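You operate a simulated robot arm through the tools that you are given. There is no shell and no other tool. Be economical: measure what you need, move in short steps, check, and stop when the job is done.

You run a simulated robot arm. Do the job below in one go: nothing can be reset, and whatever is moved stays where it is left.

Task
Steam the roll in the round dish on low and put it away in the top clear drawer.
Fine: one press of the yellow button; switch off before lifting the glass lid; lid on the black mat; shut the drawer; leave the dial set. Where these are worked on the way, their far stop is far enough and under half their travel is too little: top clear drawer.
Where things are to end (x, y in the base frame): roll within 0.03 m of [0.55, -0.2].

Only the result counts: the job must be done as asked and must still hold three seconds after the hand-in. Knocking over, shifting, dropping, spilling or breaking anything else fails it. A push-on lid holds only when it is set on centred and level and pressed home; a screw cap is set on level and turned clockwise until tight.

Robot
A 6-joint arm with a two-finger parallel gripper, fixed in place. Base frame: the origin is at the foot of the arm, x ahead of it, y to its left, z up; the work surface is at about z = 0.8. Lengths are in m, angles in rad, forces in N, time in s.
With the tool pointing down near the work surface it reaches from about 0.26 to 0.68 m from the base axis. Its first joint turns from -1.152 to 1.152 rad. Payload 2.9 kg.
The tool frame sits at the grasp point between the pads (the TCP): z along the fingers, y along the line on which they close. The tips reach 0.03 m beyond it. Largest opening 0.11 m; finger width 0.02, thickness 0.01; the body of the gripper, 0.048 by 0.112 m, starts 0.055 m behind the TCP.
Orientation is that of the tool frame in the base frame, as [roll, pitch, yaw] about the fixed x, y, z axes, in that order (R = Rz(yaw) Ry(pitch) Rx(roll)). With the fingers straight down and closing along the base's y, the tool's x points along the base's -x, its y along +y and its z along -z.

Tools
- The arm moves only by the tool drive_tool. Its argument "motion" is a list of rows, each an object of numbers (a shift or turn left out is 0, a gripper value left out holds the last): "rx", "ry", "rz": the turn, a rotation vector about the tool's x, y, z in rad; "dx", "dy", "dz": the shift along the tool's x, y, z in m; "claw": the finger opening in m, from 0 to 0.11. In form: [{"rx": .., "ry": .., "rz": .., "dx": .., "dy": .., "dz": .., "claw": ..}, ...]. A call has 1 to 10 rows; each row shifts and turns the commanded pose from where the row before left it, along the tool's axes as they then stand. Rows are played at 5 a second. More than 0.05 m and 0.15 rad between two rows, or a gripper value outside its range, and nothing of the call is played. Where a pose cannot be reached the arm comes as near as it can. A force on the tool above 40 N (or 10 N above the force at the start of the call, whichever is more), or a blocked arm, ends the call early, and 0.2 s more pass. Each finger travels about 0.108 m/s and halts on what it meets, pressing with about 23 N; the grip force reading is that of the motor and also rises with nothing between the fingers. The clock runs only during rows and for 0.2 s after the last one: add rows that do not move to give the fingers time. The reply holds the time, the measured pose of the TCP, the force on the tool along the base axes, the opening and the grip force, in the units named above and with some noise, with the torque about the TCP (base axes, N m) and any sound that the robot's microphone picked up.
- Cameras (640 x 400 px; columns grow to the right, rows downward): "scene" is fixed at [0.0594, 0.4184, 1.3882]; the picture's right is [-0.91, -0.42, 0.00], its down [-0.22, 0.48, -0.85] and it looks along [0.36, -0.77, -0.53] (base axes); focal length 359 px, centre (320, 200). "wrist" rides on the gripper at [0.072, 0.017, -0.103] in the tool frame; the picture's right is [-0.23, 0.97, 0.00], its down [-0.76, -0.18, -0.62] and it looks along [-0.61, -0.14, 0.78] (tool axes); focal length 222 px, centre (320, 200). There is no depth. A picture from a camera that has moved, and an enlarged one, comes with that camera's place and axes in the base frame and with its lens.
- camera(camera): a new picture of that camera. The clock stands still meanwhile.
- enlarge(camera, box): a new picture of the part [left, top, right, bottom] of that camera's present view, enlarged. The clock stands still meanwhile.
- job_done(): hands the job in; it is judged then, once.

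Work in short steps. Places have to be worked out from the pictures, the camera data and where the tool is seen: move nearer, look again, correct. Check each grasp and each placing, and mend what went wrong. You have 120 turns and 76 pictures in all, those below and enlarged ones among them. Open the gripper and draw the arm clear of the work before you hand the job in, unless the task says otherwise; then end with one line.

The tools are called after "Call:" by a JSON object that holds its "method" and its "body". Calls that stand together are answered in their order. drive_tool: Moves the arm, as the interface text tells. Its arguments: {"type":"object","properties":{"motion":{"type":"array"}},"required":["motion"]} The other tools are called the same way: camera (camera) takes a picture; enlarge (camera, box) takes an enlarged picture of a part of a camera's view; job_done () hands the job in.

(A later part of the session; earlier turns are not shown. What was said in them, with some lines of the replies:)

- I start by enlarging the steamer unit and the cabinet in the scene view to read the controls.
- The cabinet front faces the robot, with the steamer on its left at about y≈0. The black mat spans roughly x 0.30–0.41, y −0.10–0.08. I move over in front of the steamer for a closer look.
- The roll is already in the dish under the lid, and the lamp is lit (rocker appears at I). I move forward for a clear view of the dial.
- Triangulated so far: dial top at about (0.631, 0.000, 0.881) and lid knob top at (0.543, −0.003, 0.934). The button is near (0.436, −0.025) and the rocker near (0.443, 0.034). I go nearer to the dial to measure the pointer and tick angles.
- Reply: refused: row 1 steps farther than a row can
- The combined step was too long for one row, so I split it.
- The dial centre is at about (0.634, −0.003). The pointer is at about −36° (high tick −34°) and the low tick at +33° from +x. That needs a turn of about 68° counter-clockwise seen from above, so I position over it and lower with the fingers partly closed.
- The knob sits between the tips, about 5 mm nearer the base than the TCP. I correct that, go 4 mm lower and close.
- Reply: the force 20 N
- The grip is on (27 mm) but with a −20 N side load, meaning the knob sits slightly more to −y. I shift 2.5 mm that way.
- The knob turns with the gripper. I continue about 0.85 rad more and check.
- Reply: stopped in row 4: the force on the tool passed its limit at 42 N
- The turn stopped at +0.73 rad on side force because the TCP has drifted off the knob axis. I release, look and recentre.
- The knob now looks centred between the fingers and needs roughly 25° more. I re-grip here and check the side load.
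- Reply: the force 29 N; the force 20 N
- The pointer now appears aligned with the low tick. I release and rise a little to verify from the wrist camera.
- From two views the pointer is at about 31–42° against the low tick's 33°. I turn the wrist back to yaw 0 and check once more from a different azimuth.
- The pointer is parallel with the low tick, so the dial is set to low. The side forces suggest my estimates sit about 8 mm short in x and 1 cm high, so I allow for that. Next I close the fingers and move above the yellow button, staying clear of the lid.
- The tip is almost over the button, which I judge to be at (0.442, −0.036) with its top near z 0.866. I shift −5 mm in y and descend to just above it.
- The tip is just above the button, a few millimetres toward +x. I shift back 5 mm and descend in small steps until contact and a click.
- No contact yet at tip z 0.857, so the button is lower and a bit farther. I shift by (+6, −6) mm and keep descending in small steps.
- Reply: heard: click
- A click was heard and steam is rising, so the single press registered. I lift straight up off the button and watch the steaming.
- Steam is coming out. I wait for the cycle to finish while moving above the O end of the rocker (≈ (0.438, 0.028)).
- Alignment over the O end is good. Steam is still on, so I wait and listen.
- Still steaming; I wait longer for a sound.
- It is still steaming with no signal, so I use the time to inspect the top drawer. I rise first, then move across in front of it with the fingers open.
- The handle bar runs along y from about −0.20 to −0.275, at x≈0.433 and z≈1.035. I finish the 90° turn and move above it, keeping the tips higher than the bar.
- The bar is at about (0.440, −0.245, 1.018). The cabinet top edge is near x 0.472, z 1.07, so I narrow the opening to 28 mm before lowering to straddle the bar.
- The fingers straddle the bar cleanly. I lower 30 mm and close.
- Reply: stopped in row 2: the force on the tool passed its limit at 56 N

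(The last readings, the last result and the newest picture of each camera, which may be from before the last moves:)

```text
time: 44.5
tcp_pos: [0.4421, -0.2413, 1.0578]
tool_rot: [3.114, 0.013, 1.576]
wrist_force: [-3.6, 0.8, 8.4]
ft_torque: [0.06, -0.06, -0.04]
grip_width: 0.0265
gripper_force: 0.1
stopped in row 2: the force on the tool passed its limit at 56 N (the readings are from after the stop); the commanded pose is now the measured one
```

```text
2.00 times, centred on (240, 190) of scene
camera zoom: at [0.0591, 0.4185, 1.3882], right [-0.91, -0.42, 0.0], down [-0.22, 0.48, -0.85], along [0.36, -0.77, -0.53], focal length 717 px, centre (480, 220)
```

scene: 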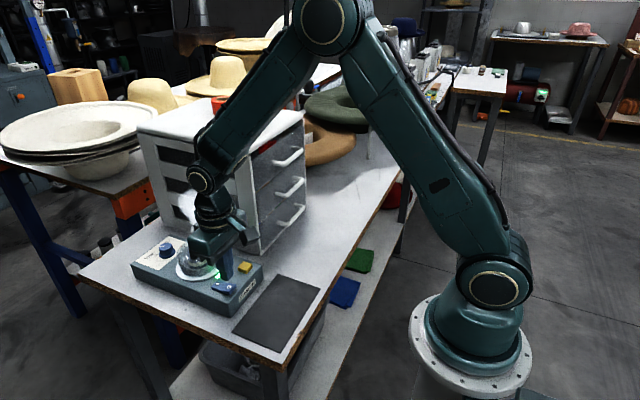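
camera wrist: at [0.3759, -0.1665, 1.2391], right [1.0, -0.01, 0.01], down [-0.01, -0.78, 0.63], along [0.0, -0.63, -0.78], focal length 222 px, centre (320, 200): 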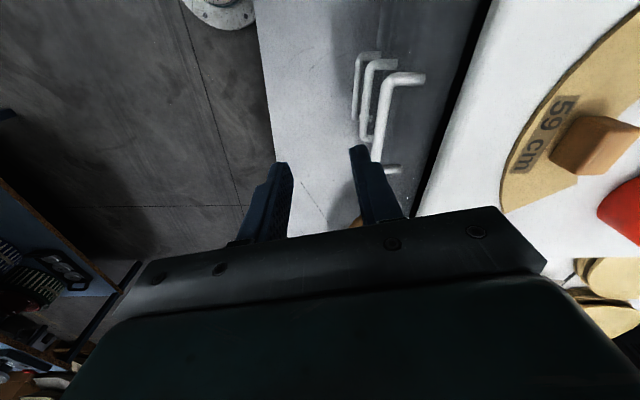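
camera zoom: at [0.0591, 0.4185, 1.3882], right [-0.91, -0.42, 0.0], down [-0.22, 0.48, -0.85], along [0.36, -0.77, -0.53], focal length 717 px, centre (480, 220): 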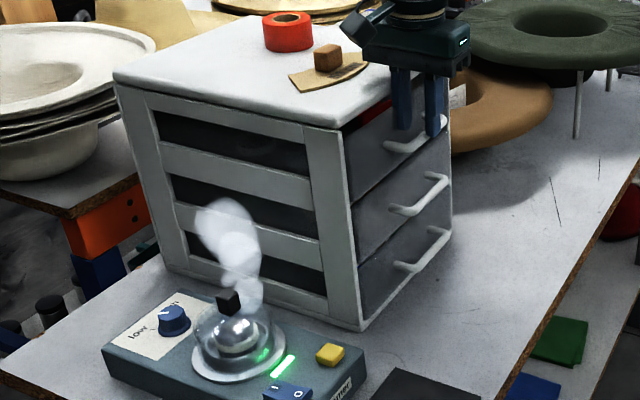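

The descent was blocked at tip z≈1.03. The +x finger's shank is probably touching the cabinet's top edge. I back up a little and look at that area.

Call:
{"method": "drive_tool", "body": {"motion": [{"dz": -0.005, "rx": 0.0}, {}]}}

Call:
{"method": "enlarge", "body": {"camera": "wrist", "box": [260, 90, 420, 240]}}

Call:
{"method": "enlarge", "body": {"camera": "scene", "box": [260, 90, 330, 160]}}

```text
time: 45.1
tcp_pos: [0.4418, -0.2399, 1.062]
tool_rot: [3.118, 0.01, 1.578]
wrist_force: [-2.5, 0.8, -3.1]
ft_torque: [0.03, 0.16, -0.04]
grip_width: 0.0263
gripper_force: 0.1
```

```text
2.67 times, centred on (340, 165) of wrist
camera zoom: at [0.4556, -0.1674, 1.1652], right [0.98, -0.22, 0.03], down [-0.19, -0.76, 0.63], along [-0.12, -0.62, -0.78], focal length 592 px, centre (267, 293)
```

zoom: 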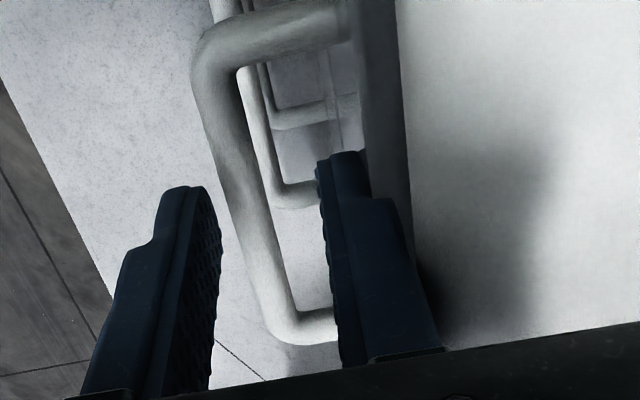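

```text
5.71 times, centred on (295, 125) of scene
camera zoom: at [0.0593, 0.4183, 1.3882], right [-0.91, -0.42, 0.0], down [-0.22, 0.48, -0.85], along [0.36, -0.77, -0.53], focal length 2049 px, centre (463, 629)
```

zoom: 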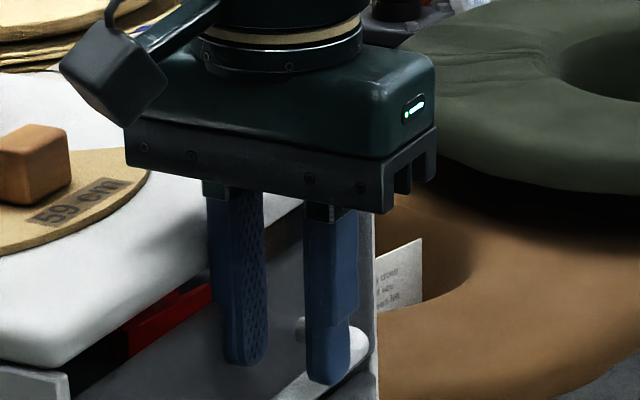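

The bar now sits on the −x side of the gap, and the upward push came from the cabinet-edge side. I level the tool, shift 12 mm toward −x, and lower again.

Call:
{"method": "drive_tool", "body": {"motion": [{"dz": -0.01, "rx": 0.022}, {"dy": -0.0115, "claw": 0.028}, {"dz": 0.01}, {"dz": 0.01}, {}]}}

Call:
{"method": "enlarge", "body": {"camera": "wrist", "box": [260, 90, 420, 240]}}

```text
time: 46.3
tcp_pos: [0.4299, -0.2402, 1.0527]
tool_rot: [3.137, 0.012, 1.578]
wrist_force: [-0.5, -0.2, 0.3]
ft_torque: [0.01, -0.01, -0.04]
grip_width: 0.0279
gripper_force: 0.1
```

```text
2.67 times, centred on (340, 165) of wrist
camera zoom: at [0.4462, -0.1668, 1.155], right [0.98, -0.22, 0.01], down [-0.17, -0.76, 0.63], along [-0.13, -0.62, -0.78], focal length 592 px, centre (267, 293)
```

zoom: 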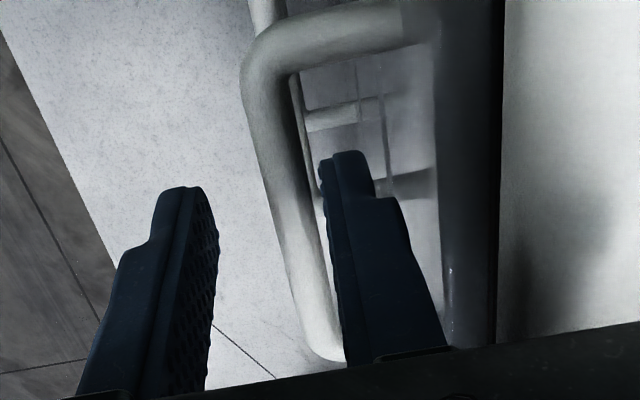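

No contact now and the bar is inside the fingers. I lower 18 mm more and close.

Call:
{"method": "drive_tool", "body": {"motion": [{"dz": 0.01}, {"dz": 0.008}, {"claw": 0.0}, {}, {}]}}

```text
time: 47.5
tcp_pos: [0.4304, -0.2409, 1.035]
tool_rot: [3.137, 0.011, 1.577]
wrist_force: [0.1, 0.5, 12.5]
ft_torque: [0.49, -0.18, 0.23]
grip_width: 0.0101
gripper_force: 44.7
```

The bar is gripped at 10 mm. I pull toward −x in small steps.

Call:
{"method": "drive_tool", "body": {"motion": [{"dy": -0.01}, {"dy": -0.015}, {"dy": -0.02}, {"dy": -0.02}, {"dy": -0.02}, {}]}}

Call:
{"method": "enlarge", "body": {"camera": "scene", "box": [150, 70, 330, 270]}}

```text
time: 48.9
tcp_pos: [0.3431, -0.2421, 1.0335]
tool_rot: [3.137, 0.012, 1.579]
wrist_force: [-0.2, 18.8, 33.0]
ft_torque: [0.25, -0.01, 0.17]
grip_width: 0.0104
gripper_force: 44.8
```

```text
2.00 times, centred on (240, 170) of scene
camera zoom: at [0.059, 0.4192, 1.3879], right [-0.91, -0.42, 0.0], down [-0.22, 0.48, -0.85], along [0.36, -0.77, -0.53], focal length 717 px, centre (480, 260)
```

zoom: 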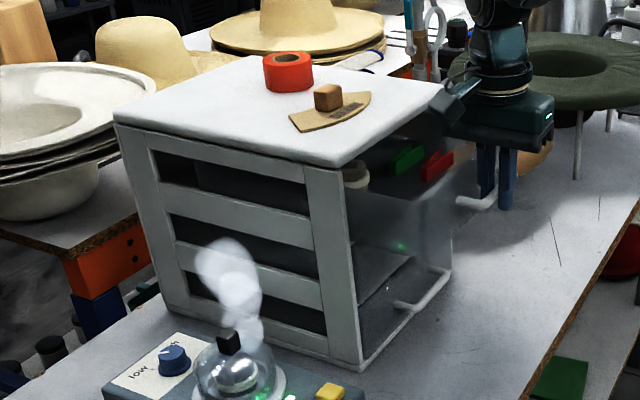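

The drawer is out about 87 mm with some vertical and side load. I ease by 3 mm up and 3 mm in +y, then pull further.

Call:
{"method": "drive_tool", "body": {"motion": [{"dz": -0.003, "dx": 0.003}, {"dy": -0.02}, {"dy": -0.02}, {"dy": -0.02}, {}]}}

```text
time: 50.1
tcp_pos: [0.2821, -0.2411, 1.0351]
tool_rot: [3.142, 0.008, 1.576]
wrist_force: [-0.3, -13.9, -36.1]
ft_torque: [-0.16, -0.02, 0.24]
grip_width: 0.0106
gripper_force: 44.9
```

Call:
{"method": "drive_tool", "body": {"motion": [{"dz": 0.0016, "dx": -0.0013}, {"dy": -0.015}, {"dy": -0.015}, {"dy": -0.015}, {}]}}

Call:
{"method": "enlarge", "body": {"camera": "scene", "box": [150, 70, 330, 270]}}

```text
time: 51.3
tcp_pos: [0.2387, -0.2392, 1.0359]
tool_rot: [3.136, 0.012, 1.579]
wrist_force: [0.7, 12.0, 6.2]
ft_torque: [0.04, 0.01, 0.18]
grip_width: 0.0104
gripper_force: 44.9
```

```text
2.00 times, centred on (240, 170) of scene
camera zoom: at [0.0593, 0.4188, 1.3881], right [-0.91, -0.42, 0.0], down [-0.22, 0.48, -0.85], along [0.36, -0.77, -0.53], focal length 717 px, centre (480, 260)
```

zoom: 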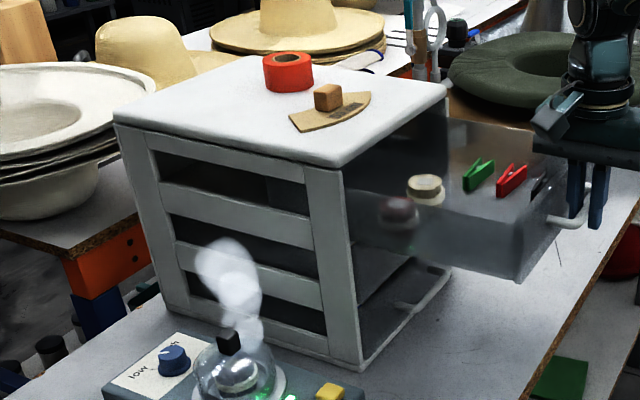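

The drawer is out 0.192 m, so the closed target (0.55, −0.2) corresponds to about (0.358, −0.2) now. I release the handle, rise and look into the drawer.

Call:
{"method": "drive_tool", "body": {"motion": [{"claw": 0.028}, {}, {"dz": -0.04}, {"dz": -0.04}, {"dz": -0.04}, {"dz": -0.04}, {"rz": -0.15}, {"rz": -0.15}, {"rz": -0.15}, {"rz": -0.15}]}}

Call:
{"method": "drive_tool", "body": {"motion": [{"rz": -0.15}, {"rz": -0.15}, {"rz": -0.15}, {"rz": -0.15}, {"rz": -0.15}, {"rz": -0.15}, {"rz": -0.07}, {}]}}

Call:
{"method": "camera", "body": {"camera": "wrist"}}

```text
time: 53.5
tcp_pos: [0.2385, -0.238, 1.1946]
tool_rot: [-3.139, 0.014, 2.181]
wrist_force: [0.0, 0.2, -0.7]
ft_torque: [-0.03, 0.04, 0.02]
grip_width: 0.0278
gripper_force: 0.1
```

```text
time: 55.3
tcp_pos: [0.2398, -0.2386, 1.1945]
tool_rot: [-3.129, 0.004, -3.136]
wrist_force: [-0.6, -0.4, 0.5]
ft_torque: [0.02, 0.02, 0.01]
grip_width: 0.0282
gripper_force: 0.0
```

```text
28 pictures are left
camera wrist: at [0.1666, -0.2216, 1.2983], right [0.22, 0.98, -0.01], down [0.76, -0.17, 0.63], along [0.61, -0.15, -0.78], focal length 222 px, centre (320, 200)
```

wrist: 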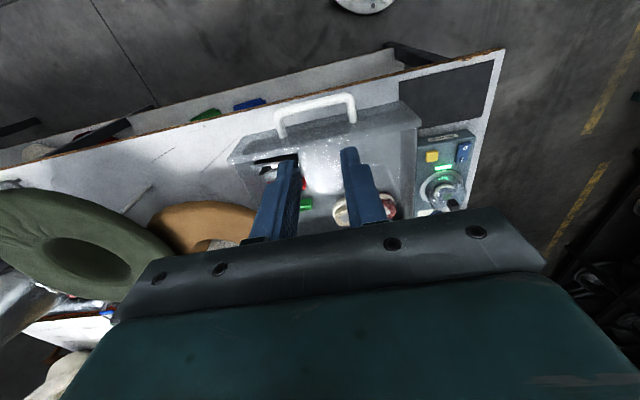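

The spot at (0.358, −0.2) in the drawer is free (rolls sit near x 0.437, pegs near y −0.3). I return above the rocker at safe height, fingers closed.

Call:
{"method": "drive_tool", "body": {"motion": [{"dx": -0.02, "dy": 0.044, "claw": 0.0}, {"dx": -0.02, "dy": 0.044}, {"dx": -0.02, "dy": 0.044}, {"dx": -0.02, "dy": 0.044}, {"dx": -0.02, "dy": 0.044}, {"dx": -0.02, "dy": 0.044}, {"dx": -0.048}, {"dx": -0.03, "dy": 0.003}, {"dz": 0.045}, {"dz": 0.045}]}}

Call:
{"method": "drive_tool", "body": {"motion": [{"dz": 0.045}, {"dz": 0.045}, {"dz": 0.045}, {"dz": 0.045}, {}, {}]}}

Call:
{"method": "enlarge", "body": {"camera": "scene", "box": [140, 190, 290, 310]}}

```text
time: 57.5
tcp_pos: [0.4357, 0.0286, 1.0997]
tool_rot: [-3.13, 0.004, -3.135]
wrist_force: [0.4, -0.8, -0.2]
ft_torque: [-0.01, 0.03, -0.01]
grip_width: 0.0002
gripper_force: 22.8
```

```text
time: 58.9
tcp_pos: [0.4389, 0.0244, 0.9213]
tool_rot: [-3.13, 0.004, -3.137]
wrist_force: [1.1, -0.4, 0.3]
ft_torque: [-0.01, 0.02, 0.0]
grip_width: 0.0002
gripper_force: 23.2
```

```text
3.33 times, centred on (215, 250) of scene
camera zoom: at [0.0594, 0.4184, 1.3882], right [-0.91, -0.42, 0.0], down [-0.22, 0.48, -0.85], along [0.36, -0.77, -0.53], focal length 1195 px, centre (670, 33)
```

zoom: 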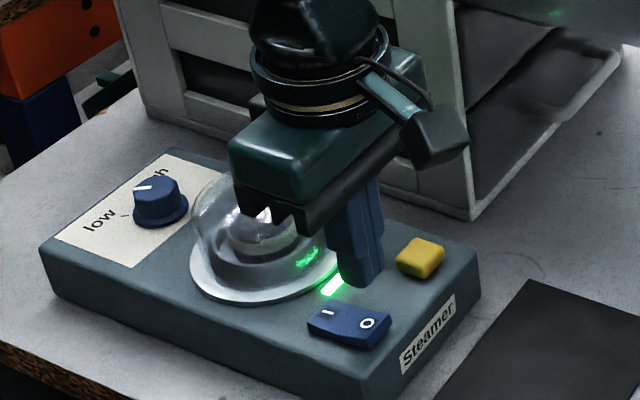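

Steam has stopped while the power lamp is still green, so the cycle is over. I adjust +4 mm in y and press the O end gently in steps.

Call:
{"method": "drive_tool", "body": {"motion": [{"dy": 0.004}, {"dz": 0.02}, {"dz": 0.01}, {"dz": 0.004}, {"dz": 0.003}, {"dz": 0.003}, {}]}}

Call:
{"method": "enlarge", "body": {"camera": "scene", "box": [200, 230, 290, 300]}}

```text
time: 60.5
tcp_pos: [0.4376, 0.0291, 0.8853]
tool_rot: [-3.128, 0.006, -3.137]
wrist_force: [-5.8, -0.4, 7.2]
ft_torque: [-0.01, 0.02, 0.03]
grip_width: 0.0
gripper_force: 23.1
stopped in row 7: the force on the tool passed its limit at 42 N (the readings are from after the stop); the commanded pose is now the measured one
```

```text
5.71 times, centred on (245, 265) of scene
camera zoom: at [0.0591, 0.4183, 1.3882], right [-0.91, -0.42, 0.0], down [-0.22, 0.48, -0.85], along [0.36, -0.77, -0.53], focal length 2049 px, centre (749, -171)
```

zoom: 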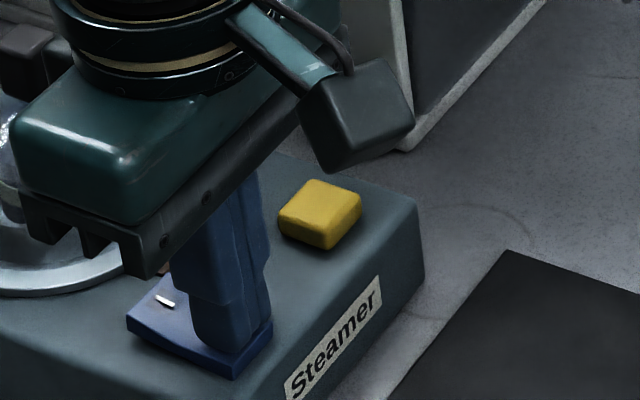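

Force limit reached at the rocker; I lift off and check the lamp and rocker.

Call:
{"method": "drive_tool", "body": {"motion": [{"dz": -0.03}, {"dz": -0.045}, {"dz": -0.045}, {}]}}

Call:
{"method": "enlarge", "body": {"camera": "scene", "box": [150, 210, 290, 300]}}

```text
time: 61.5
tcp_pos: [0.4355, 0.0304, 1.0063]
tool_rot: [-3.13, 0.006, -3.136]
wrist_force: [-0.3, -0.3, 1.2]
ft_torque: [-0.01, 0.0, -0.01]
grip_width: 0.0
gripper_force: 23.0
```

```text
4.44 times, centred on (220, 255) of scene
camera zoom: at [0.0593, 0.4184, 1.3882], right [-0.91, -0.42, 0.0], down [-0.22, 0.48, -0.85], along [0.36, -0.77, -0.53], focal length 1594 px, centre (764, -44)
```

zoom: 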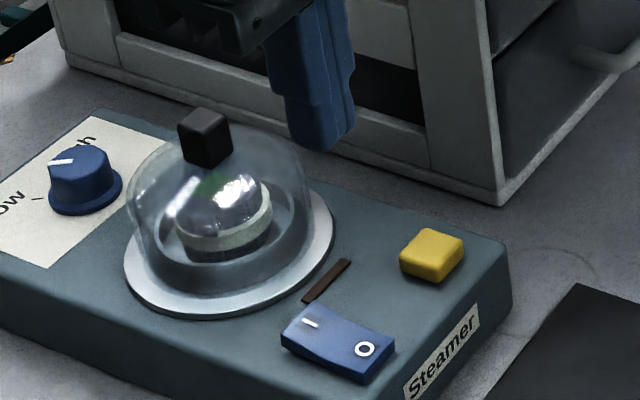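

The lamp is out and the rocker is flipped to O. Now the lid: the knob is at about (0.546, −0.005), top z≈0.925. I open the fingers and move above it.

Call:
{"method": "drive_tool", "body": {"motion": [{"dx": -0.04, "dy": -0.012, "claw": 0.05}, {"dx": -0.04, "dy": -0.012}, {"dx": -0.031, "dy": -0.011}, {"dz": 0.02}, {}]}}

Call:
{"method": "enlarge", "body": {"camera": "wrist", "box": [220, 80, 420, 230]}}

Call:
{"method": "enlarge", "body": {"camera": "scene", "box": [150, 190, 260, 300]}}

```text
time: 62.7
tcp_pos: [0.5476, -0.0043, 0.9876]
tool_rot: [-3.128, 0.004, -3.134]
wrist_force: [0.1, 0.3, 0.0]
ft_torque: [0.01, 0.02, -0.03]
grip_width: 0.0498
gripper_force: 0.0
```

```text
2.67 times, centred on (320, 155) of wrist
camera zoom: at [0.4746, 0.0136, 1.0907], right [0.22, 0.97, -0.01], down [0.76, -0.17, 0.63], along [0.61, -0.15, -0.78], focal length 592 px, centre (320, 320)
```

zoom: 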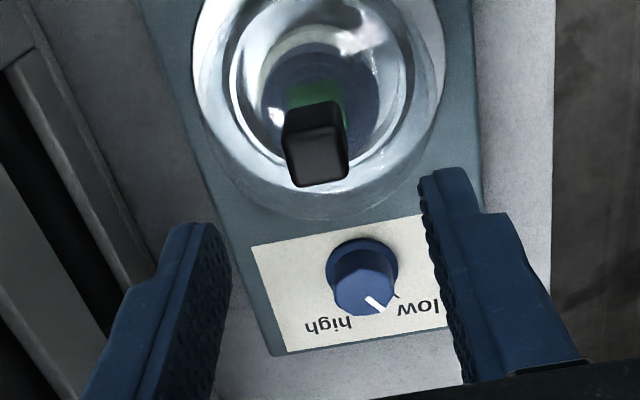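

```text
3.64 times, centred on (205, 245) of scene
camera zoom: at [0.0594, 0.4184, 1.3882], right [-0.91, -0.42, 0.0], down [-0.22, 0.48, -0.85], along [0.36, -0.77, -0.53], focal length 1304 px, centre (738, 36)
```

zoom: 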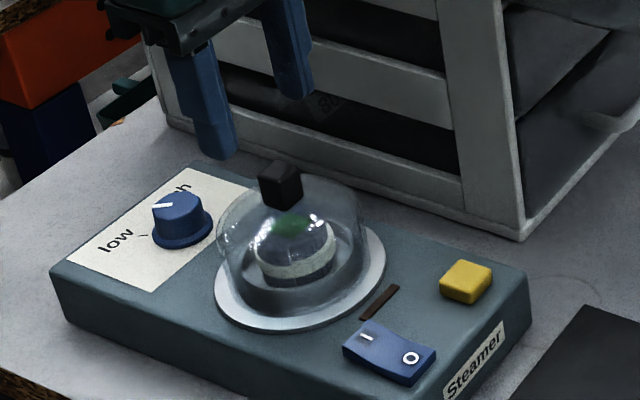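

The knob top is confirmed at about (0.545, −0.005, 0.925). I lower to tips z≈0.911 and close on it.

Call:
{"method": "drive_tool", "body": {"motion": [{"dx": 0.002, "dy": -0.001, "dz": 0.02}, {"dz": 0.015}, {"dz": 0.011}, {"claw": 0.03}, {"claw": 0.0}, {}, {}]}}

Call:
{"method": "enlarge", "body": {"camera": "scene", "box": [150, 190, 260, 300]}}

```text
time: 64.3
tcp_pos: [0.5465, -0.0057, 0.9412]
tool_rot: [-3.131, 0.004, -3.137]
wrist_force: [0.6, 0.9, 0.0]
ft_torque: [0.04, 0.02, -0.01]
grip_width: 0.0171
gripper_force: 22.7
heard: snap
```

```text
3.64 times, centred on (205, 245) of scene
camera zoom: at [0.0594, 0.4184, 1.3882], right [-0.91, -0.42, 0.0], down [-0.22, 0.48, -0.85], along [0.36, -0.77, -0.53], focal length 1304 px, centre (738, 36)
```

zoom: 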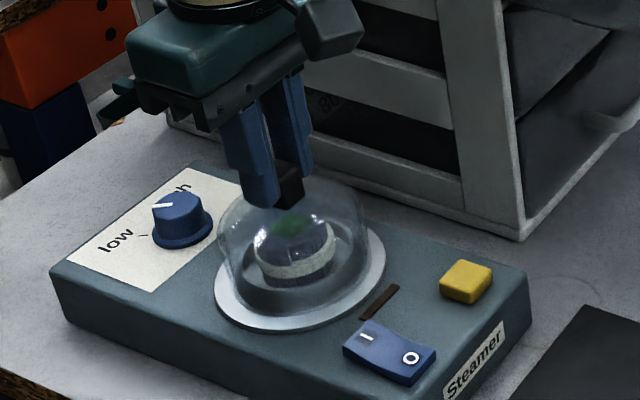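

The knob is held at 17 mm and a snap was heard. I lift straight up slowly.

Call:
{"method": "drive_tool", "body": {"motion": [{"dz": -0.01}, {"dz": -0.02}, {"dz": -0.03}, {"dz": -0.03}, {"dz": -0.03}, {}]}}

Call:
{"method": "enlarge", "body": {"camera": "scene", "box": [140, 170, 300, 310]}}

```text
time: 65.7
tcp_pos: [0.5473, -0.0032, 1.0586]
tool_rot: [-3.13, 0.005, -3.138]
wrist_force: [0.2, -0.4, 0.1]
ft_torque: [0.03, 0.02, -0.03]
grip_width: 0.0002
gripper_force: 22.8
```

```text
2.86 times, centred on (220, 240) of scene
camera zoom: at [0.0594, 0.4184, 1.3882], right [-0.91, -0.42, 0.0], down [-0.22, 0.48, -0.85], along [0.36, -0.77, -0.53], focal length 1025 px, centre (606, 86)
```

zoom: 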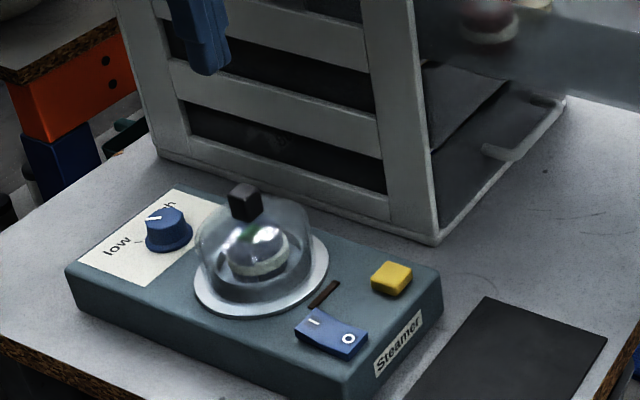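

The fingers slipped off and the lid is still on the dish. I look closely before a deeper grip.

Call:
{"method": "drive_tool", "body": {"motion": [{"claw": 0.05}, {"dz": 0.035}, {"dz": 0.035}, {}]}}

Call:
{"method": "enlarge", "body": {"camera": "wrist", "box": [220, 60, 420, 230]}}

Call:
{"method": "enlarge", "body": {"camera": "scene", "box": [160, 215, 240, 285]}}

```text
time: 66.7
tcp_pos: [0.5467, -0.0061, 0.9869]
tool_rot: [-3.129, 0.006, -3.137]
wrist_force: [-0.4, 0.4, -0.1]
ft_torque: [0.0, 0.01, -0.03]
grip_width: 0.0501
gripper_force: 0.1
```

```text
2.35 times, centred on (320, 145) of wrist
camera zoom: at [0.4734, 0.0116, 1.0907], right [0.22, 0.97, -0.01], down [0.76, -0.17, 0.63], along [0.61, -0.15, -0.78], focal length 523 px, centre (320, 329)
```

zoom: 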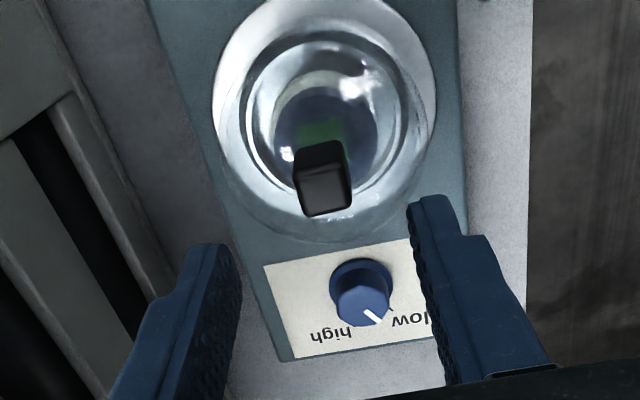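

```text
5.71 times, centred on (200, 250) of scene
camera zoom: at [0.0594, 0.4184, 1.3882], right [-0.91, -0.42, 0.0], down [-0.22, 0.48, -0.85], along [0.36, -0.77, -0.53], focal length 2049 px, centre (1006, -86)
```

zoom: 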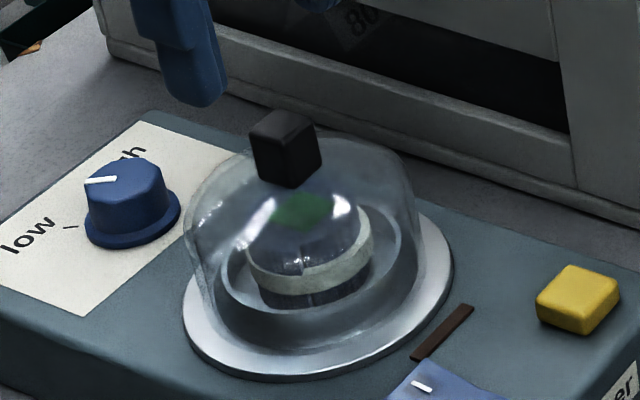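

The lid is still seated, and the earlier grip was too shallow. I descend deeper in fine steps watching for contact.

Call:
{"method": "drive_tool", "body": {"motion": [{"dz": 0.03}, {"dz": 0.015}, {"dz": 0.003}, {"dz": 0.003}, {"dz": 0.003}, {}]}}

Call:
{"method": "enlarge", "body": {"camera": "scene", "box": [160, 215, 240, 285]}}

```text
time: 68.1
tcp_pos: [0.5455, -0.0046, 0.9352]
tool_rot: [-3.128, 0.006, -3.135]
wrist_force: [-0.5, -0.2, -0.4]
ft_torque: [-0.03, 0.0, 0.05]
grip_width: 0.05
gripper_force: 0.1
```

```text
5.71 times, centred on (200, 250) of scene
camera zoom: at [0.0594, 0.4184, 1.3882], right [-0.91, -0.42, 0.0], down [-0.22, 0.48, -0.85], along [0.36, -0.77, -0.53], focal length 2049 px, centre (1006, -86)
```

zoom: 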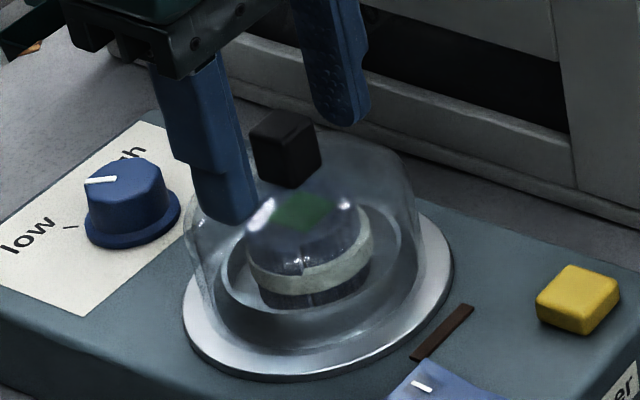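

Call:
{"method": "drive_tool", "body": {"motion": [{"dz": 0.003}, {"dz": 0.002}, {"claw": 0.03}, {"claw": 0.0}, {}, {}, {}]}}

Call:
{"method": "enlarge", "body": {"camera": "wrist", "box": [240, 90, 400, 220]}}

```text
time: 69.7
tcp_pos: [0.5465, -0.0058, 0.933]
tool_rot: [-3.129, 0.011, -3.135]
wrist_force: [-0.4, 5.8, 24.8]
ft_torque: [0.5, 0.06, 0.29]
grip_width: 0.0176
gripper_force: 22.9
heard: snap
```

```text
3.08 times, centred on (320, 155) of wrist
camera zoom: at [0.4726, 0.0123, 1.0352], right [0.22, 0.98, -0.01], down [0.76, -0.17, 0.63], along [0.62, -0.15, -0.77], focal length 684 px, centre (320, 338)
```

zoom: 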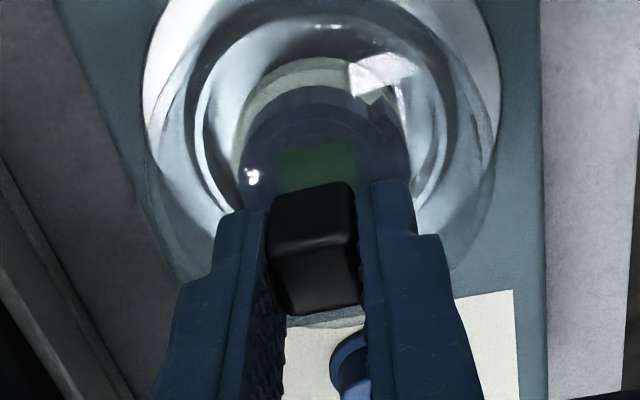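

The knob is well between the pads, with the tips resting on the dome. I lift slowly and watch the width and force.

Call:
{"method": "drive_tool", "body": {"motion": [{"dz": -0.002}, {"dz": -0.002}, {"dz": -0.003}, {"dz": -0.004}, {}]}}

```text
time: 70.9
tcp_pos: [0.5454, -0.0058, 0.9407]
tool_rot: [-3.13, 0.003, -3.137]
wrist_force: [-0.1, 0.4, -0.4]
ft_torque: [0.0, -0.01, -0.01]
grip_width: 0.0172
gripper_force: 23.1
heard: snap
```

Call:
{"method": "enlarge", "body": {"camera": "scene", "box": [160, 215, 240, 285]}}

```text
5.71 times, centred on (200, 250) of scene
camera zoom: at [0.0594, 0.4184, 1.3882], right [-0.91, -0.42, 0.0], down [-0.22, 0.48, -0.85], along [0.36, -0.77, -0.53], focal length 2049 px, centre (1006, -86)
```

zoom: 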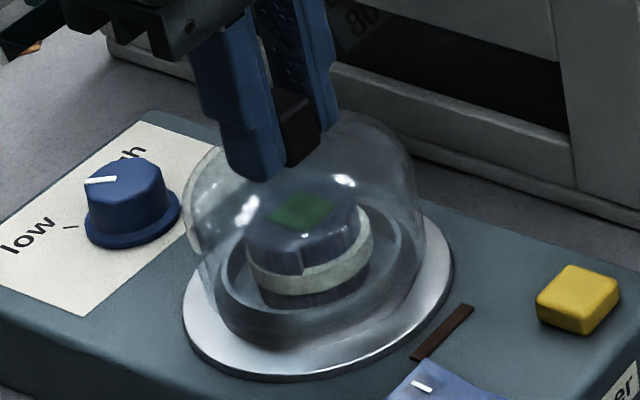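

The lid is off its seat and held. I lift slowly in small steps.

Call:
{"method": "drive_tool", "body": {"motion": [{"dz": -0.005}, {"dz": -0.007}, {"dz": -0.01}, {"dz": -0.01}, {"dz": -0.012}, {"dz": -0.012}, {"dz": -0.012}, {}]}}

Call:
{"method": "enlarge", "body": {"camera": "scene", "box": [150, 190, 260, 300]}}

```text
time: 72.7
tcp_pos: [0.546, -0.0044, 1.01]
tool_rot: [-3.13, 0.005, -3.136]
wrist_force: [-0.4, 0.5, -0.9]
ft_torque: [0.0, 0.02, 0.0]
grip_width: 0.0172
gripper_force: 22.6
```

```text
3.64 times, centred on (205, 245) of scene
camera zoom: at [0.0594, 0.4184, 1.3882], right [-0.91, -0.42, 0.0], down [-0.22, 0.48, -0.85], along [0.36, -0.77, -0.53], focal length 1304 px, centre (738, 36)
```

zoom: 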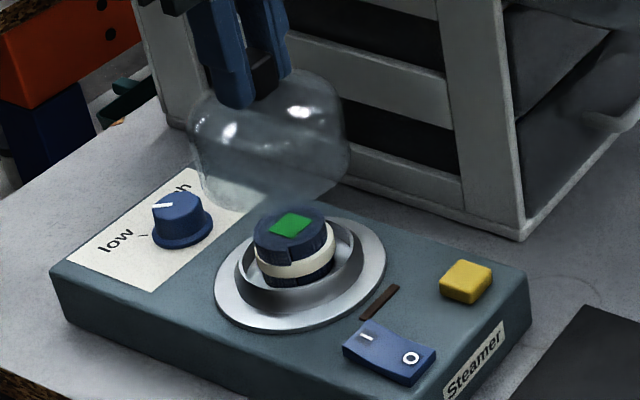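

The lid is in the hand and the roll (a flat disc with a green patch) stays in the dish. The mat centre is about (0.352, −0.004). I carry the lid over there.

Call:
{"method": "drive_tool", "body": {"motion": [{"dx": 0.02}, {"dx": 0.03}, {"dx": 0.03}, {"dx": 0.03}, {"dx": 0.03}, {"dx": 0.03}, {"dx": 0.024}, {}]}}

Call:
{"method": "drive_tool", "body": {"motion": [{"dz": 0.025}, {"dz": 0.025}, {"dz": 0.025}, {"dz": 0.02}, {"dz": 0.01}, {}]}}

Call:
{"method": "enlarge", "body": {"camera": "scene", "box": [200, 240, 340, 360]}}

```text
time: 74.5
tcp_pos: [0.3523, -0.0035, 1.0088]
tool_rot: [-3.132, 0.004, -3.135]
wrist_force: [0.2, 0.3, -0.3]
ft_torque: [0.03, -0.02, -0.02]
grip_width: 0.0172
gripper_force: 22.8
```

```text
time: 75.9
tcp_pos: [0.3521, -0.0064, 0.9022]
tool_rot: [-3.13, 0.006, -3.137]
wrist_force: [0.2, 0.5, -0.5]
ft_torque: [-0.01, -0.01, -0.01]
grip_width: 0.0174
gripper_force: 23.0
```

```text
3.33 times, centred on (270, 300) of scene
camera zoom: at [0.0594, 0.4184, 1.3882], right [-0.91, -0.42, 0.0], down [-0.22, 0.48, -0.85], along [0.36, -0.77, -0.53], focal length 1195 px, centre (487, -133)
```

zoom: 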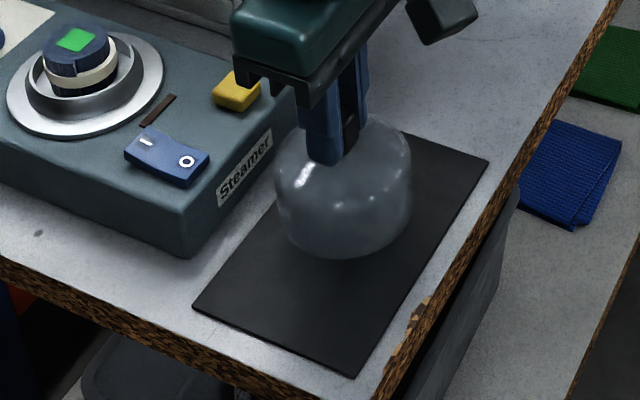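

The lid is over the mat, roughly 2 cm above it. I lower in fine steps until contact.

Call:
{"method": "drive_tool", "body": {"motion": [{"dz": 0.01}, {"dz": 0.004}, {"dz": 0.003}, {"dz": 0.003}, {}]}}

```text
time: 77.1
tcp_pos: [0.3523, -0.0081, 0.8843]
tool_rot: [-3.128, 0.009, -3.139]
wrist_force: [-6.9, -7.9, 37.2]
ft_torque: [0.34, 0.51, 0.17]
grip_width: 0.0172
gripper_force: 23.5
```

Contact with the mat (37 N). I ease off 2 mm, open, and lift straight up.

Call:
{"method": "drive_tool", "body": {"motion": [{"dz": -0.003}, {"claw": 0.03}, {"claw": 0.05}, {}, {"dz": -0.03}, {"dz": -0.04}, {"dz": -0.04}, {}]}}

Call:
{"method": "enlarge", "body": {"camera": "scene", "box": [150, 220, 340, 360]}}

```text
time: 78.9
tcp_pos: [0.3521, -0.0035, 0.9971]
tool_rot: [-3.129, 0.007, -3.136]
wrist_force: [-0.5, 0.0, -0.3]
ft_torque: [-0.01, 0.0, -0.01]
grip_width: 0.0502
gripper_force: 0.1
```

```text
2.86 times, centred on (245, 290) of scene
camera zoom: at [0.0593, 0.4184, 1.3882], right [-0.91, -0.42, 0.0], down [-0.22, 0.48, -0.85], along [0.36, -0.77, -0.53], focal length 1025 px, centre (534, -57)
```

zoom: 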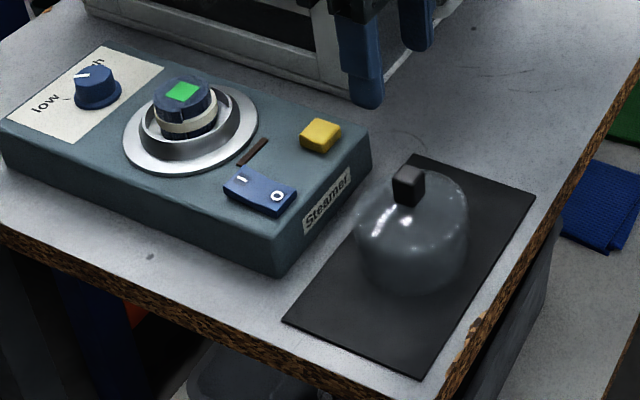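

The lid stands on the mat. I go back over the dish, fingers wide, and look at the roll.

Call:
{"method": "drive_tool", "body": {"motion": [{"dx": -0.045, "claw": 0.075}, {"dx": -0.045}, {"dx": -0.045}, {"dx": -0.045}, {"dx": -0.01, "dz": 0.015}, {}]}}

Call:
{"method": "enlarge", "body": {"camera": "wrist", "box": [220, 50, 420, 220]}}

Call:
{"method": "enlarge", "body": {"camera": "scene", "box": [160, 215, 240, 285]}}

```text
time: 80.3
tcp_pos: [0.5418, -0.0036, 0.9827]
tool_rot: [-3.129, 0.005, -3.137]
wrist_force: [-0.3, -0.4, 0.4]
ft_torque: [0.0, 0.0, -0.02]
grip_width: 0.0747
gripper_force: 0.0
```

```text
2.35 times, centred on (320, 135) of wrist
camera zoom: at [0.47, 0.0146, 1.0865], right [0.22, 0.97, -0.01], down [0.76, -0.17, 0.63], along [0.61, -0.15, -0.78], focal length 523 px, centre (320, 353)
```

zoom: 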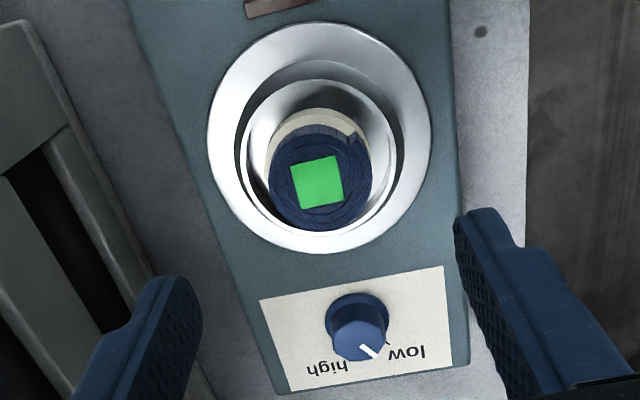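

```text
5.71 times, centred on (200, 250) of scene
camera zoom: at [0.0594, 0.4184, 1.3882], right [-0.91, -0.42, 0.0], down [-0.22, 0.48, -0.85], along [0.36, -0.77, -0.53], focal length 2049 px, centre (1006, -86)
```

zoom: 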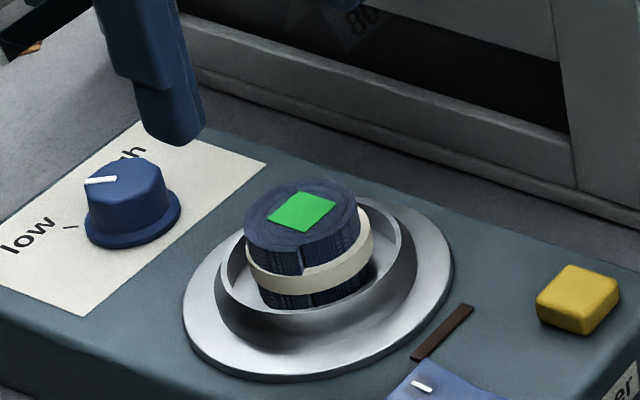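

The roll is about 40 mm across with its centre near (0.543, −0.005) and top z≈0.888, standing about 2 cm above the bowl rim. I narrow the opening to 60 mm and lower to TCP z≈0.903.

Call:
{"method": "drive_tool", "body": {"motion": [{"dx": -0.0015, "dy": -0.0015, "claw": 0.06}, {"dz": 0.03}, {"dz": 0.03}, {"dz": 0.01}, {"dz": 0.01}, {}]}}

Call:
{"method": "enlarge", "body": {"camera": "scene", "box": [160, 215, 240, 285]}}

```text
time: 81.7
tcp_pos: [0.543, -0.0077, 0.9028]
tool_rot: [-3.13, 0.005, -3.138]
wrist_force: [-0.4, -0.2, 0.2]
ft_torque: [0.0, 0.02, 0.01]
grip_width: 0.06
gripper_force: 0.1
```

```text
5.71 times, centred on (200, 250) of scene
camera zoom: at [0.0594, 0.4184, 1.3882], right [-0.91, -0.42, 0.0], down [-0.22, 0.48, -0.85], along [0.36, -0.77, -0.53], focal length 2049 px, centre (1006, -86)
```

zoom: 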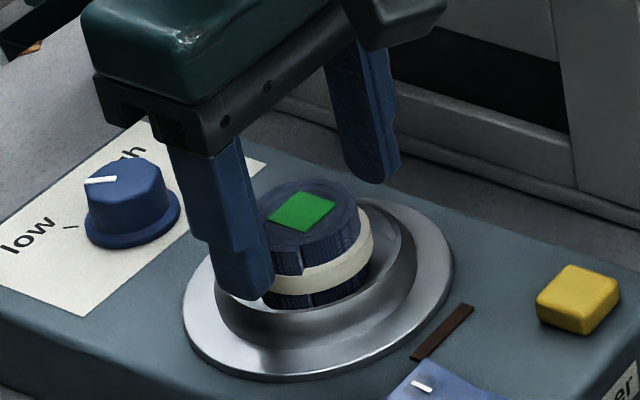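

The tips are beside the roll and centred. I close.

Call:
{"method": "drive_tool", "body": {"motion": [{"claw": 0.05}, {"claw": 0.03}, {}, {}, {}]}}

```text
time: 82.9
tcp_pos: [0.5429, -0.0068, 0.9026]
tool_rot: [-3.131, 0.007, -3.136]
wrist_force: [-0.3, -0.8, 0.2]
ft_torque: [0.02, 0.01, 0.02]
grip_width: 0.0425
gripper_force: 23.3
```

The roll is held at 42 mm. I lift slowly.

Call:
{"method": "drive_tool", "body": {"motion": [{"dz": -0.01}, {"dz": -0.02}, {"dz": -0.03}, {"dz": -0.03}, {"dz": -0.03}, {"dz": -0.03}, {"dz": -0.03}, {"dz": -0.03}, {"dz": -0.03}, {"dz": -0.02}]}}

Call:
{"method": "drive_tool", "body": {"motion": [{"dx": 0.03}, {"dx": 0.04}, {"dx": 0.04}, {"dx": 0.04}, {"dx": 0.035, "dy": -0.01}, {"dy": -0.035}, {"dy": -0.04}, {"dy": -0.04}, {"dy": -0.04}, {"dy": -0.028}]}}

Call:
{"method": "camera", "body": {"camera": "wrist"}}

Call:
{"method": "enlarge", "body": {"camera": "scene", "box": [200, 60, 330, 210]}}

```text
time: 85.1
tcp_pos: [0.5412, -0.0041, 1.1643]
tool_rot: [-3.129, 0.005, -3.136]
wrist_force: [-0.1, 0.0, -0.2]
ft_torque: [-0.04, 0.0, 0.01]
grip_width: 0.0426
gripper_force: 23.3
```

```text
time: 87.3
tcp_pos: [0.3578, -0.1987, 1.1645]
tool_rot: [-3.129, 0.004, -3.135]
wrist_force: [-0.3, 1.0, 0.0]
ft_torque: [-0.02, 0.03, 0.04]
grip_width: 0.0424
gripper_force: 22.3
```

```text
9 pictures are left
camera wrist: at [0.2844, -0.1817, 1.2684], right [0.22, 0.98, -0.01], down [0.76, -0.17, 0.63], along [0.61, -0.15, -0.78], focal length 222 px, centre (320, 200)
```

wrist: 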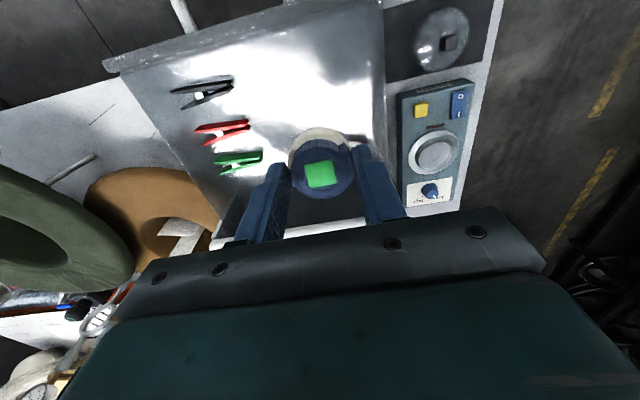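

```text
2.67 times, centred on (265, 135) of scene
camera zoom: at [0.0594, 0.4184, 1.3882], right [-0.91, -0.42, 0.0], down [-0.22, 0.48, -0.85], along [0.36, -0.77, -0.53], focal length 956 px, centre (467, 373)
```

zoom: 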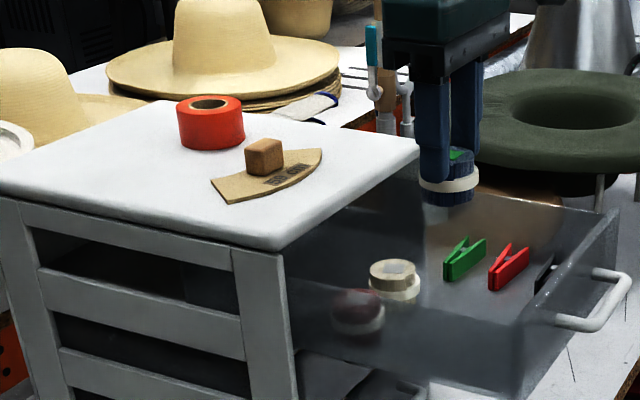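

The roll is over the drawer's free spot. I lower it most of the way, then in fine steps until it touches the drawer floor.

Call:
{"method": "drive_tool", "body": {"motion": [{"dy": -0.004, "dz": 0.02}, {"dz": 0.03}, {"dz": 0.03}, {"dz": 0.015}, {"dz": 0.008}, {}]}}

Call:
{"method": "drive_tool", "body": {"motion": [{"dz": 0.004}, {"dz": 0.004}, {"dz": 0.004}, {}]}}

```text
time: 88.7
tcp_pos: [0.359, -0.2025, 1.0602]
tool_rot: [-3.13, 0.006, -3.135]
wrist_force: [-0.5, 0.0, -0.3]
ft_torque: [0.0, 0.02, -0.01]
grip_width: 0.0426
gripper_force: 23.0
```

```text
time: 89.7
tcp_pos: [0.3582, -0.2031, 1.0496]
tool_rot: [-3.13, 0.005, -3.138]
wrist_force: [0.1, 0.6, -1.1]
ft_torque: [-0.01, 0.0, 0.01]
grip_width: 0.0426
gripper_force: 22.8
```

Call:
{"method": "drive_tool", "body": {"motion": [{"dz": 0.004}, {"dz": 0.004}, {"dz": 0.004}, {}]}}

Call:
{"method": "enlarge", "body": {"camera": "scene", "box": [240, 90, 330, 210]}}

```text
time: 90.7
tcp_pos: [0.36, -0.2047, 1.0388]
tool_rot: [-3.126, 0.011, -3.136]
wrist_force: [0.2, 1.7, 26.6]
ft_torque: [0.1, 0.04, 0.04]
grip_width: 0.0427
gripper_force: 23.5
```

```text
3.33 times, centred on (285, 150) of scene
camera zoom: at [0.0591, 0.4185, 1.3881], right [-0.91, -0.42, 0.0], down [-0.22, 0.48, -0.85], along [0.36, -0.77, -0.53], focal length 1195 px, centre (437, 367)
```

zoom: 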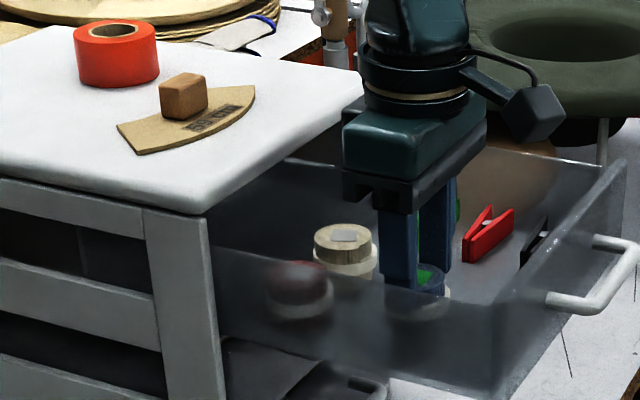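

The roll touches the drawer floor (27 N). I ease off, open, and rise straight up.

Call:
{"method": "drive_tool", "body": {"motion": [{"dz": -0.002}, {"claw": 0.052}, {"claw": 0.056}, {}, {"dz": -0.03}, {"dz": -0.04}, {"dz": -0.04}, {"dz": -0.03}, {}]}}

Call:
{"method": "camera", "body": {"camera": "wrist"}}

```text
time: 92.7
tcp_pos: [0.3573, -0.201, 1.1788]
tool_rot: [-3.13, 0.004, -3.135]
wrist_force: [-0.1, 0.3, 0.3]
ft_torque: [-0.01, 0.0, -0.05]
grip_width: 0.0561
gripper_force: 0.1
```

```text
6 pictures are left
camera wrist: at [0.2852, -0.1844, 1.2826], right [0.22, 0.97, -0.01], down [0.76, -0.17, 0.63], along [0.61, -0.15, -0.78], focal length 222 px, centre (320, 200)
```

wrist: 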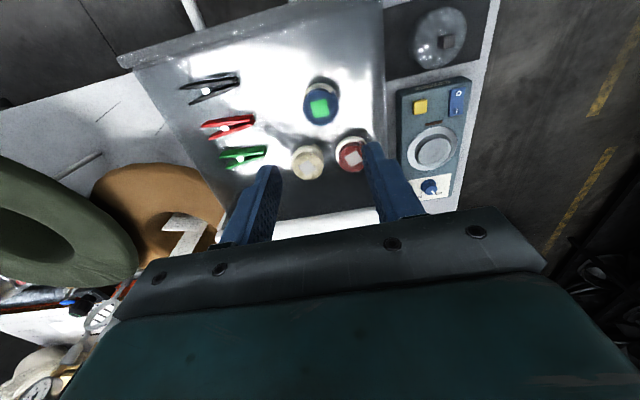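

The roll stands upright in the drawer, clear of the others. Now I turn the gripper back to 90° and return above the handle to re-grasp it and shut the drawer.

Call:
{"method": "drive_tool", "body": {"motion": [{"rz": 0.143, "claw": 0.03}, {"rz": 0.143}, {"rz": 0.143}, {"rz": 0.143}, {"rz": 0.143}, {"rz": 0.143}, {"rz": 0.143}, {"rz": 0.143}, {"rz": 0.143}, {"rz": 0.143}]}}

Call:
{"method": "drive_tool", "body": {"motion": [{"rz": 0.141}, {"dy": -0.04, "dx": -0.013}, {"dy": -0.04, "dx": -0.013}, {"dy": -0.038, "dx": -0.012}, {}, {}]}}

```text
time: 94.9
tcp_pos: [0.3585, -0.2018, 1.1791]
tool_rot: [3.139, 0.014, 1.715]
wrist_force: [0.4, 0.3, -0.2]
ft_torque: [0.01, -0.01, 0.02]
grip_width: 0.0302
gripper_force: 0.2
```

```text
time: 96.3
tcp_pos: [0.2388, -0.2393, 1.1795]
tool_rot: [3.137, 0.013, 1.577]
wrist_force: [0.3, -0.4, -0.6]
ft_torque: [0.0, -0.01, 0.0]
grip_width: 0.0301
gripper_force: 0.0
```

Pose matches the earlier handle pose in x, y and yaw. I descend to z≈1.036 and grip.

Call:
{"method": "drive_tool", "body": {"motion": [{"dz": 0.04}, {"dz": 0.04}, {"dz": 0.03}, {"dz": 0.02}, {"dz": 0.013}, {}, {"claw": 0.0}, {}, {}]}}

```text
time: 98.3
tcp_pos: [0.2415, -0.2421, 1.036]
tool_rot: [3.136, 0.011, 1.575]
wrist_force: [1.1, 0.1, -7.1]
ft_torque: [-0.52, 0.0, 0.3]
grip_width: 0.0101
gripper_force: 45.2
```

The handle is gripped (10 mm). I push the drawer in gently.

Call:
{"method": "drive_tool", "body": {"motion": [{"dy": 0.008}, {"dy": 0.012}, {"dy": 0.014}, {"dy": 0.014}, {"dy": 0.014}, {"dy": 0.014}, {"dy": 0.012}, {"dy": 0.008}, {}]}}

```text
time: 100.3
tcp_pos: [0.3364, -0.2436, 1.036]
tool_rot: [3.135, 0.016, 1.573]
wrist_force: [0.1, -33.0, -3.3]
ft_torque: [-0.5, 0.02, 0.45]
grip_width: 0.0103
gripper_force: 45.0
```

Side load −33 N in y; I relieve it by 3 mm toward −y and continue.

Call:
{"method": "drive_tool", "body": {"motion": [{"dx": -0.003}, {"dy": 0.008}, {"dy": 0.012}, {"dy": 0.014}, {"dy": 0.014}, {"dy": 0.014}, {"dy": 0.012}, {"dy": 0.008}, {}]}}

```text
time: 102.3
tcp_pos: [0.4198, -0.2435, 1.0374]
tool_rot: [3.136, 0.009, 1.58]
wrist_force: [-0.1, 18.9, 4.9]
ft_torque: [0.73, -0.01, 0.16]
grip_width: 0.0103
gripper_force: 45.2
```

Call:
{"method": "drive_tool", "body": {"motion": [{"dx": 0.001}, {"dy": 0.005}, {"dy": 0.004}, {"dy": 0.003}, {"dy": 0.003}, {}]}}

```text
time: 103.7
tcp_pos: [0.4335, -0.2429, 1.0365]
tool_rot: [3.136, 0.012, 1.577]
wrist_force: [-0.5, 9.9, -1.6]
ft_torque: [0.26, 0.01, 0.33]
grip_width: 0.0106
gripper_force: 45.0
```

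No stop yet, so I push on in 2–3 mm steps until resistance.

Call:
{"method": "drive_tool", "body": {"motion": [{"dy": 0.003}, {"dy": 0.003}, {"dy": 0.002}, {"dy": 0.002}, {}]}}

```text
time: 104.5
tcp_pos: [0.4365, -0.2434, 1.0364]
tool_rot: [-3.13, 0.003, 1.571]
wrist_force: [-10.4, 1.0, 7.5]
ft_torque: [-0.12, 0.15, 0.54]
grip_width: 0.0103
gripper_force: 44.8
stopped in row 4: the force on the tool passed its limit at 42 N (the readings are from after the stop); the commanded pose is now the measured one
```

Resistance at x 0.4365. I check whether the drawer is fully shut.

Call:
{"method": "enlarge", "body": {"camera": "scene", "box": [220, 90, 330, 180]}}

```text
4.44 times, centred on (275, 135) of scene
camera zoom: at [0.059, 0.4185, 1.3882], right [-0.91, -0.42, 0.0], down [-0.22, 0.48, -0.85], along [0.36, -0.77, -0.53], focal length 1594 px, centre (520, 489)
```

zoom: 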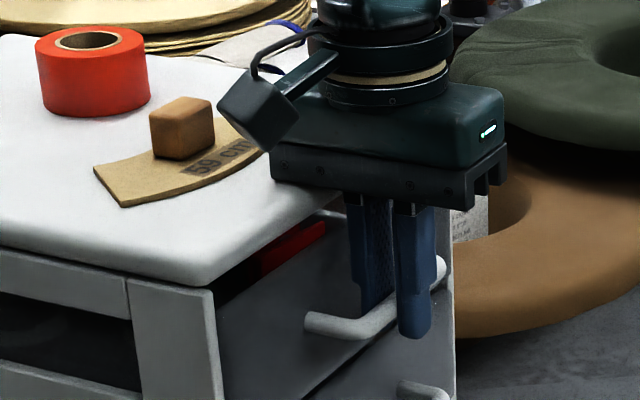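

The handle is exactly where it was when closed, so the drawer is shut. I open slightly, centre away from the cabinet edge, and rise clear.

Call:
{"method": "drive_tool", "body": {"motion": [{"claw": 0.024}, {}, {"dy": -0.004}, {"dz": -0.015}, {"dz": -0.02}, {"dz": -0.04}, {"dz": -0.045}, {"dy": -0.04}, {}]}}

Call:
{"method": "camera", "body": {"camera": "scene"}}

```text
time: 106.5
tcp_pos: [0.3953, -0.2422, 1.1582]
tool_rot: [-3.132, 0.007, 1.568]
wrist_force: [-0.3, -0.4, -0.2]
ft_torque: [0.01, 0.0, 0.02]
grip_width: 0.0241
gripper_force: 0.0
```

```text
4 pictures are left
```

scene: 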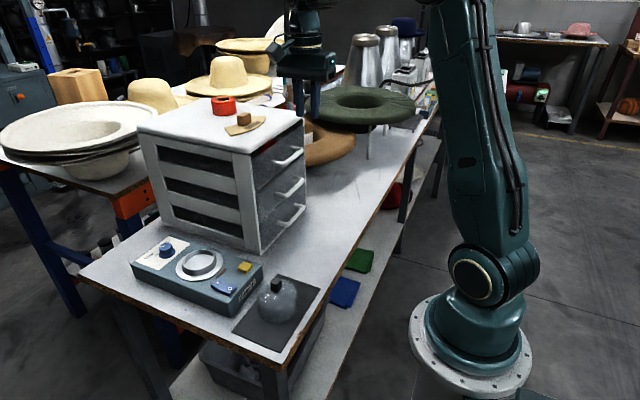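

Everything looks in place. I take one closer look at the drawer front, and open the gripper with the arm drawn back.

Call:
{"method": "drive_tool", "body": {"motion": [{"dz": -0.03, "dy": -0.03, "claw": 0.08}, {"dz": -0.03}, {}]}}

Call:
{"method": "enlarge", "body": {"camera": "scene", "box": [220, 100, 330, 200]}}

```text
time: 107.3
tcp_pos: [0.3662, -0.2416, 1.219]
tool_rot: [-3.132, 0.007, 1.57]
wrist_force: [-0.6, -0.3, -0.6]
ft_torque: [-0.03, -0.02, 0.0]
grip_width: 0.0799
gripper_force: 0.1
```

```text
4.00 times, centred on (275, 150) of scene
camera zoom: at [0.0593, 0.4184, 1.3882], right [-0.91, -0.42, 0.0], down [-0.22, 0.48, -0.85], along [0.36, -0.77, -0.53], focal length 1434 px, centre (500, 400)
```

zoom: 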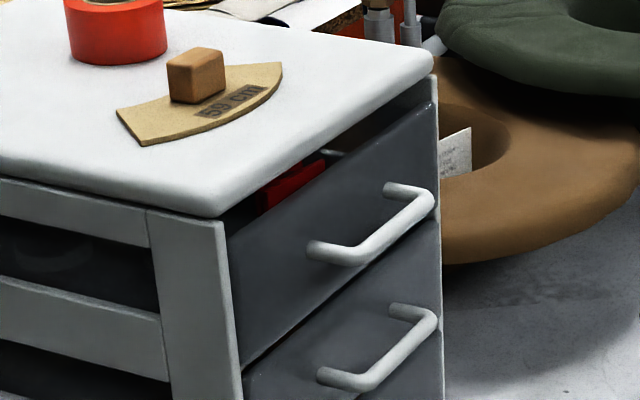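

The drawer is shut, the lid is on the mat, the power is off and the dial is on low. The roll works out to about (0.554, −0.203), so I hand in.

Call:
{"method": "job_done", "body": {}}

```text
The job is handed in.
```

The roll was steamed on low and is shut in the top clear drawer at about (0.554, −0.203), worked out from how far the drawer travelled. The steamer is switched off, the lid is on the black mat, the dial is still on low, and the arm is clear.
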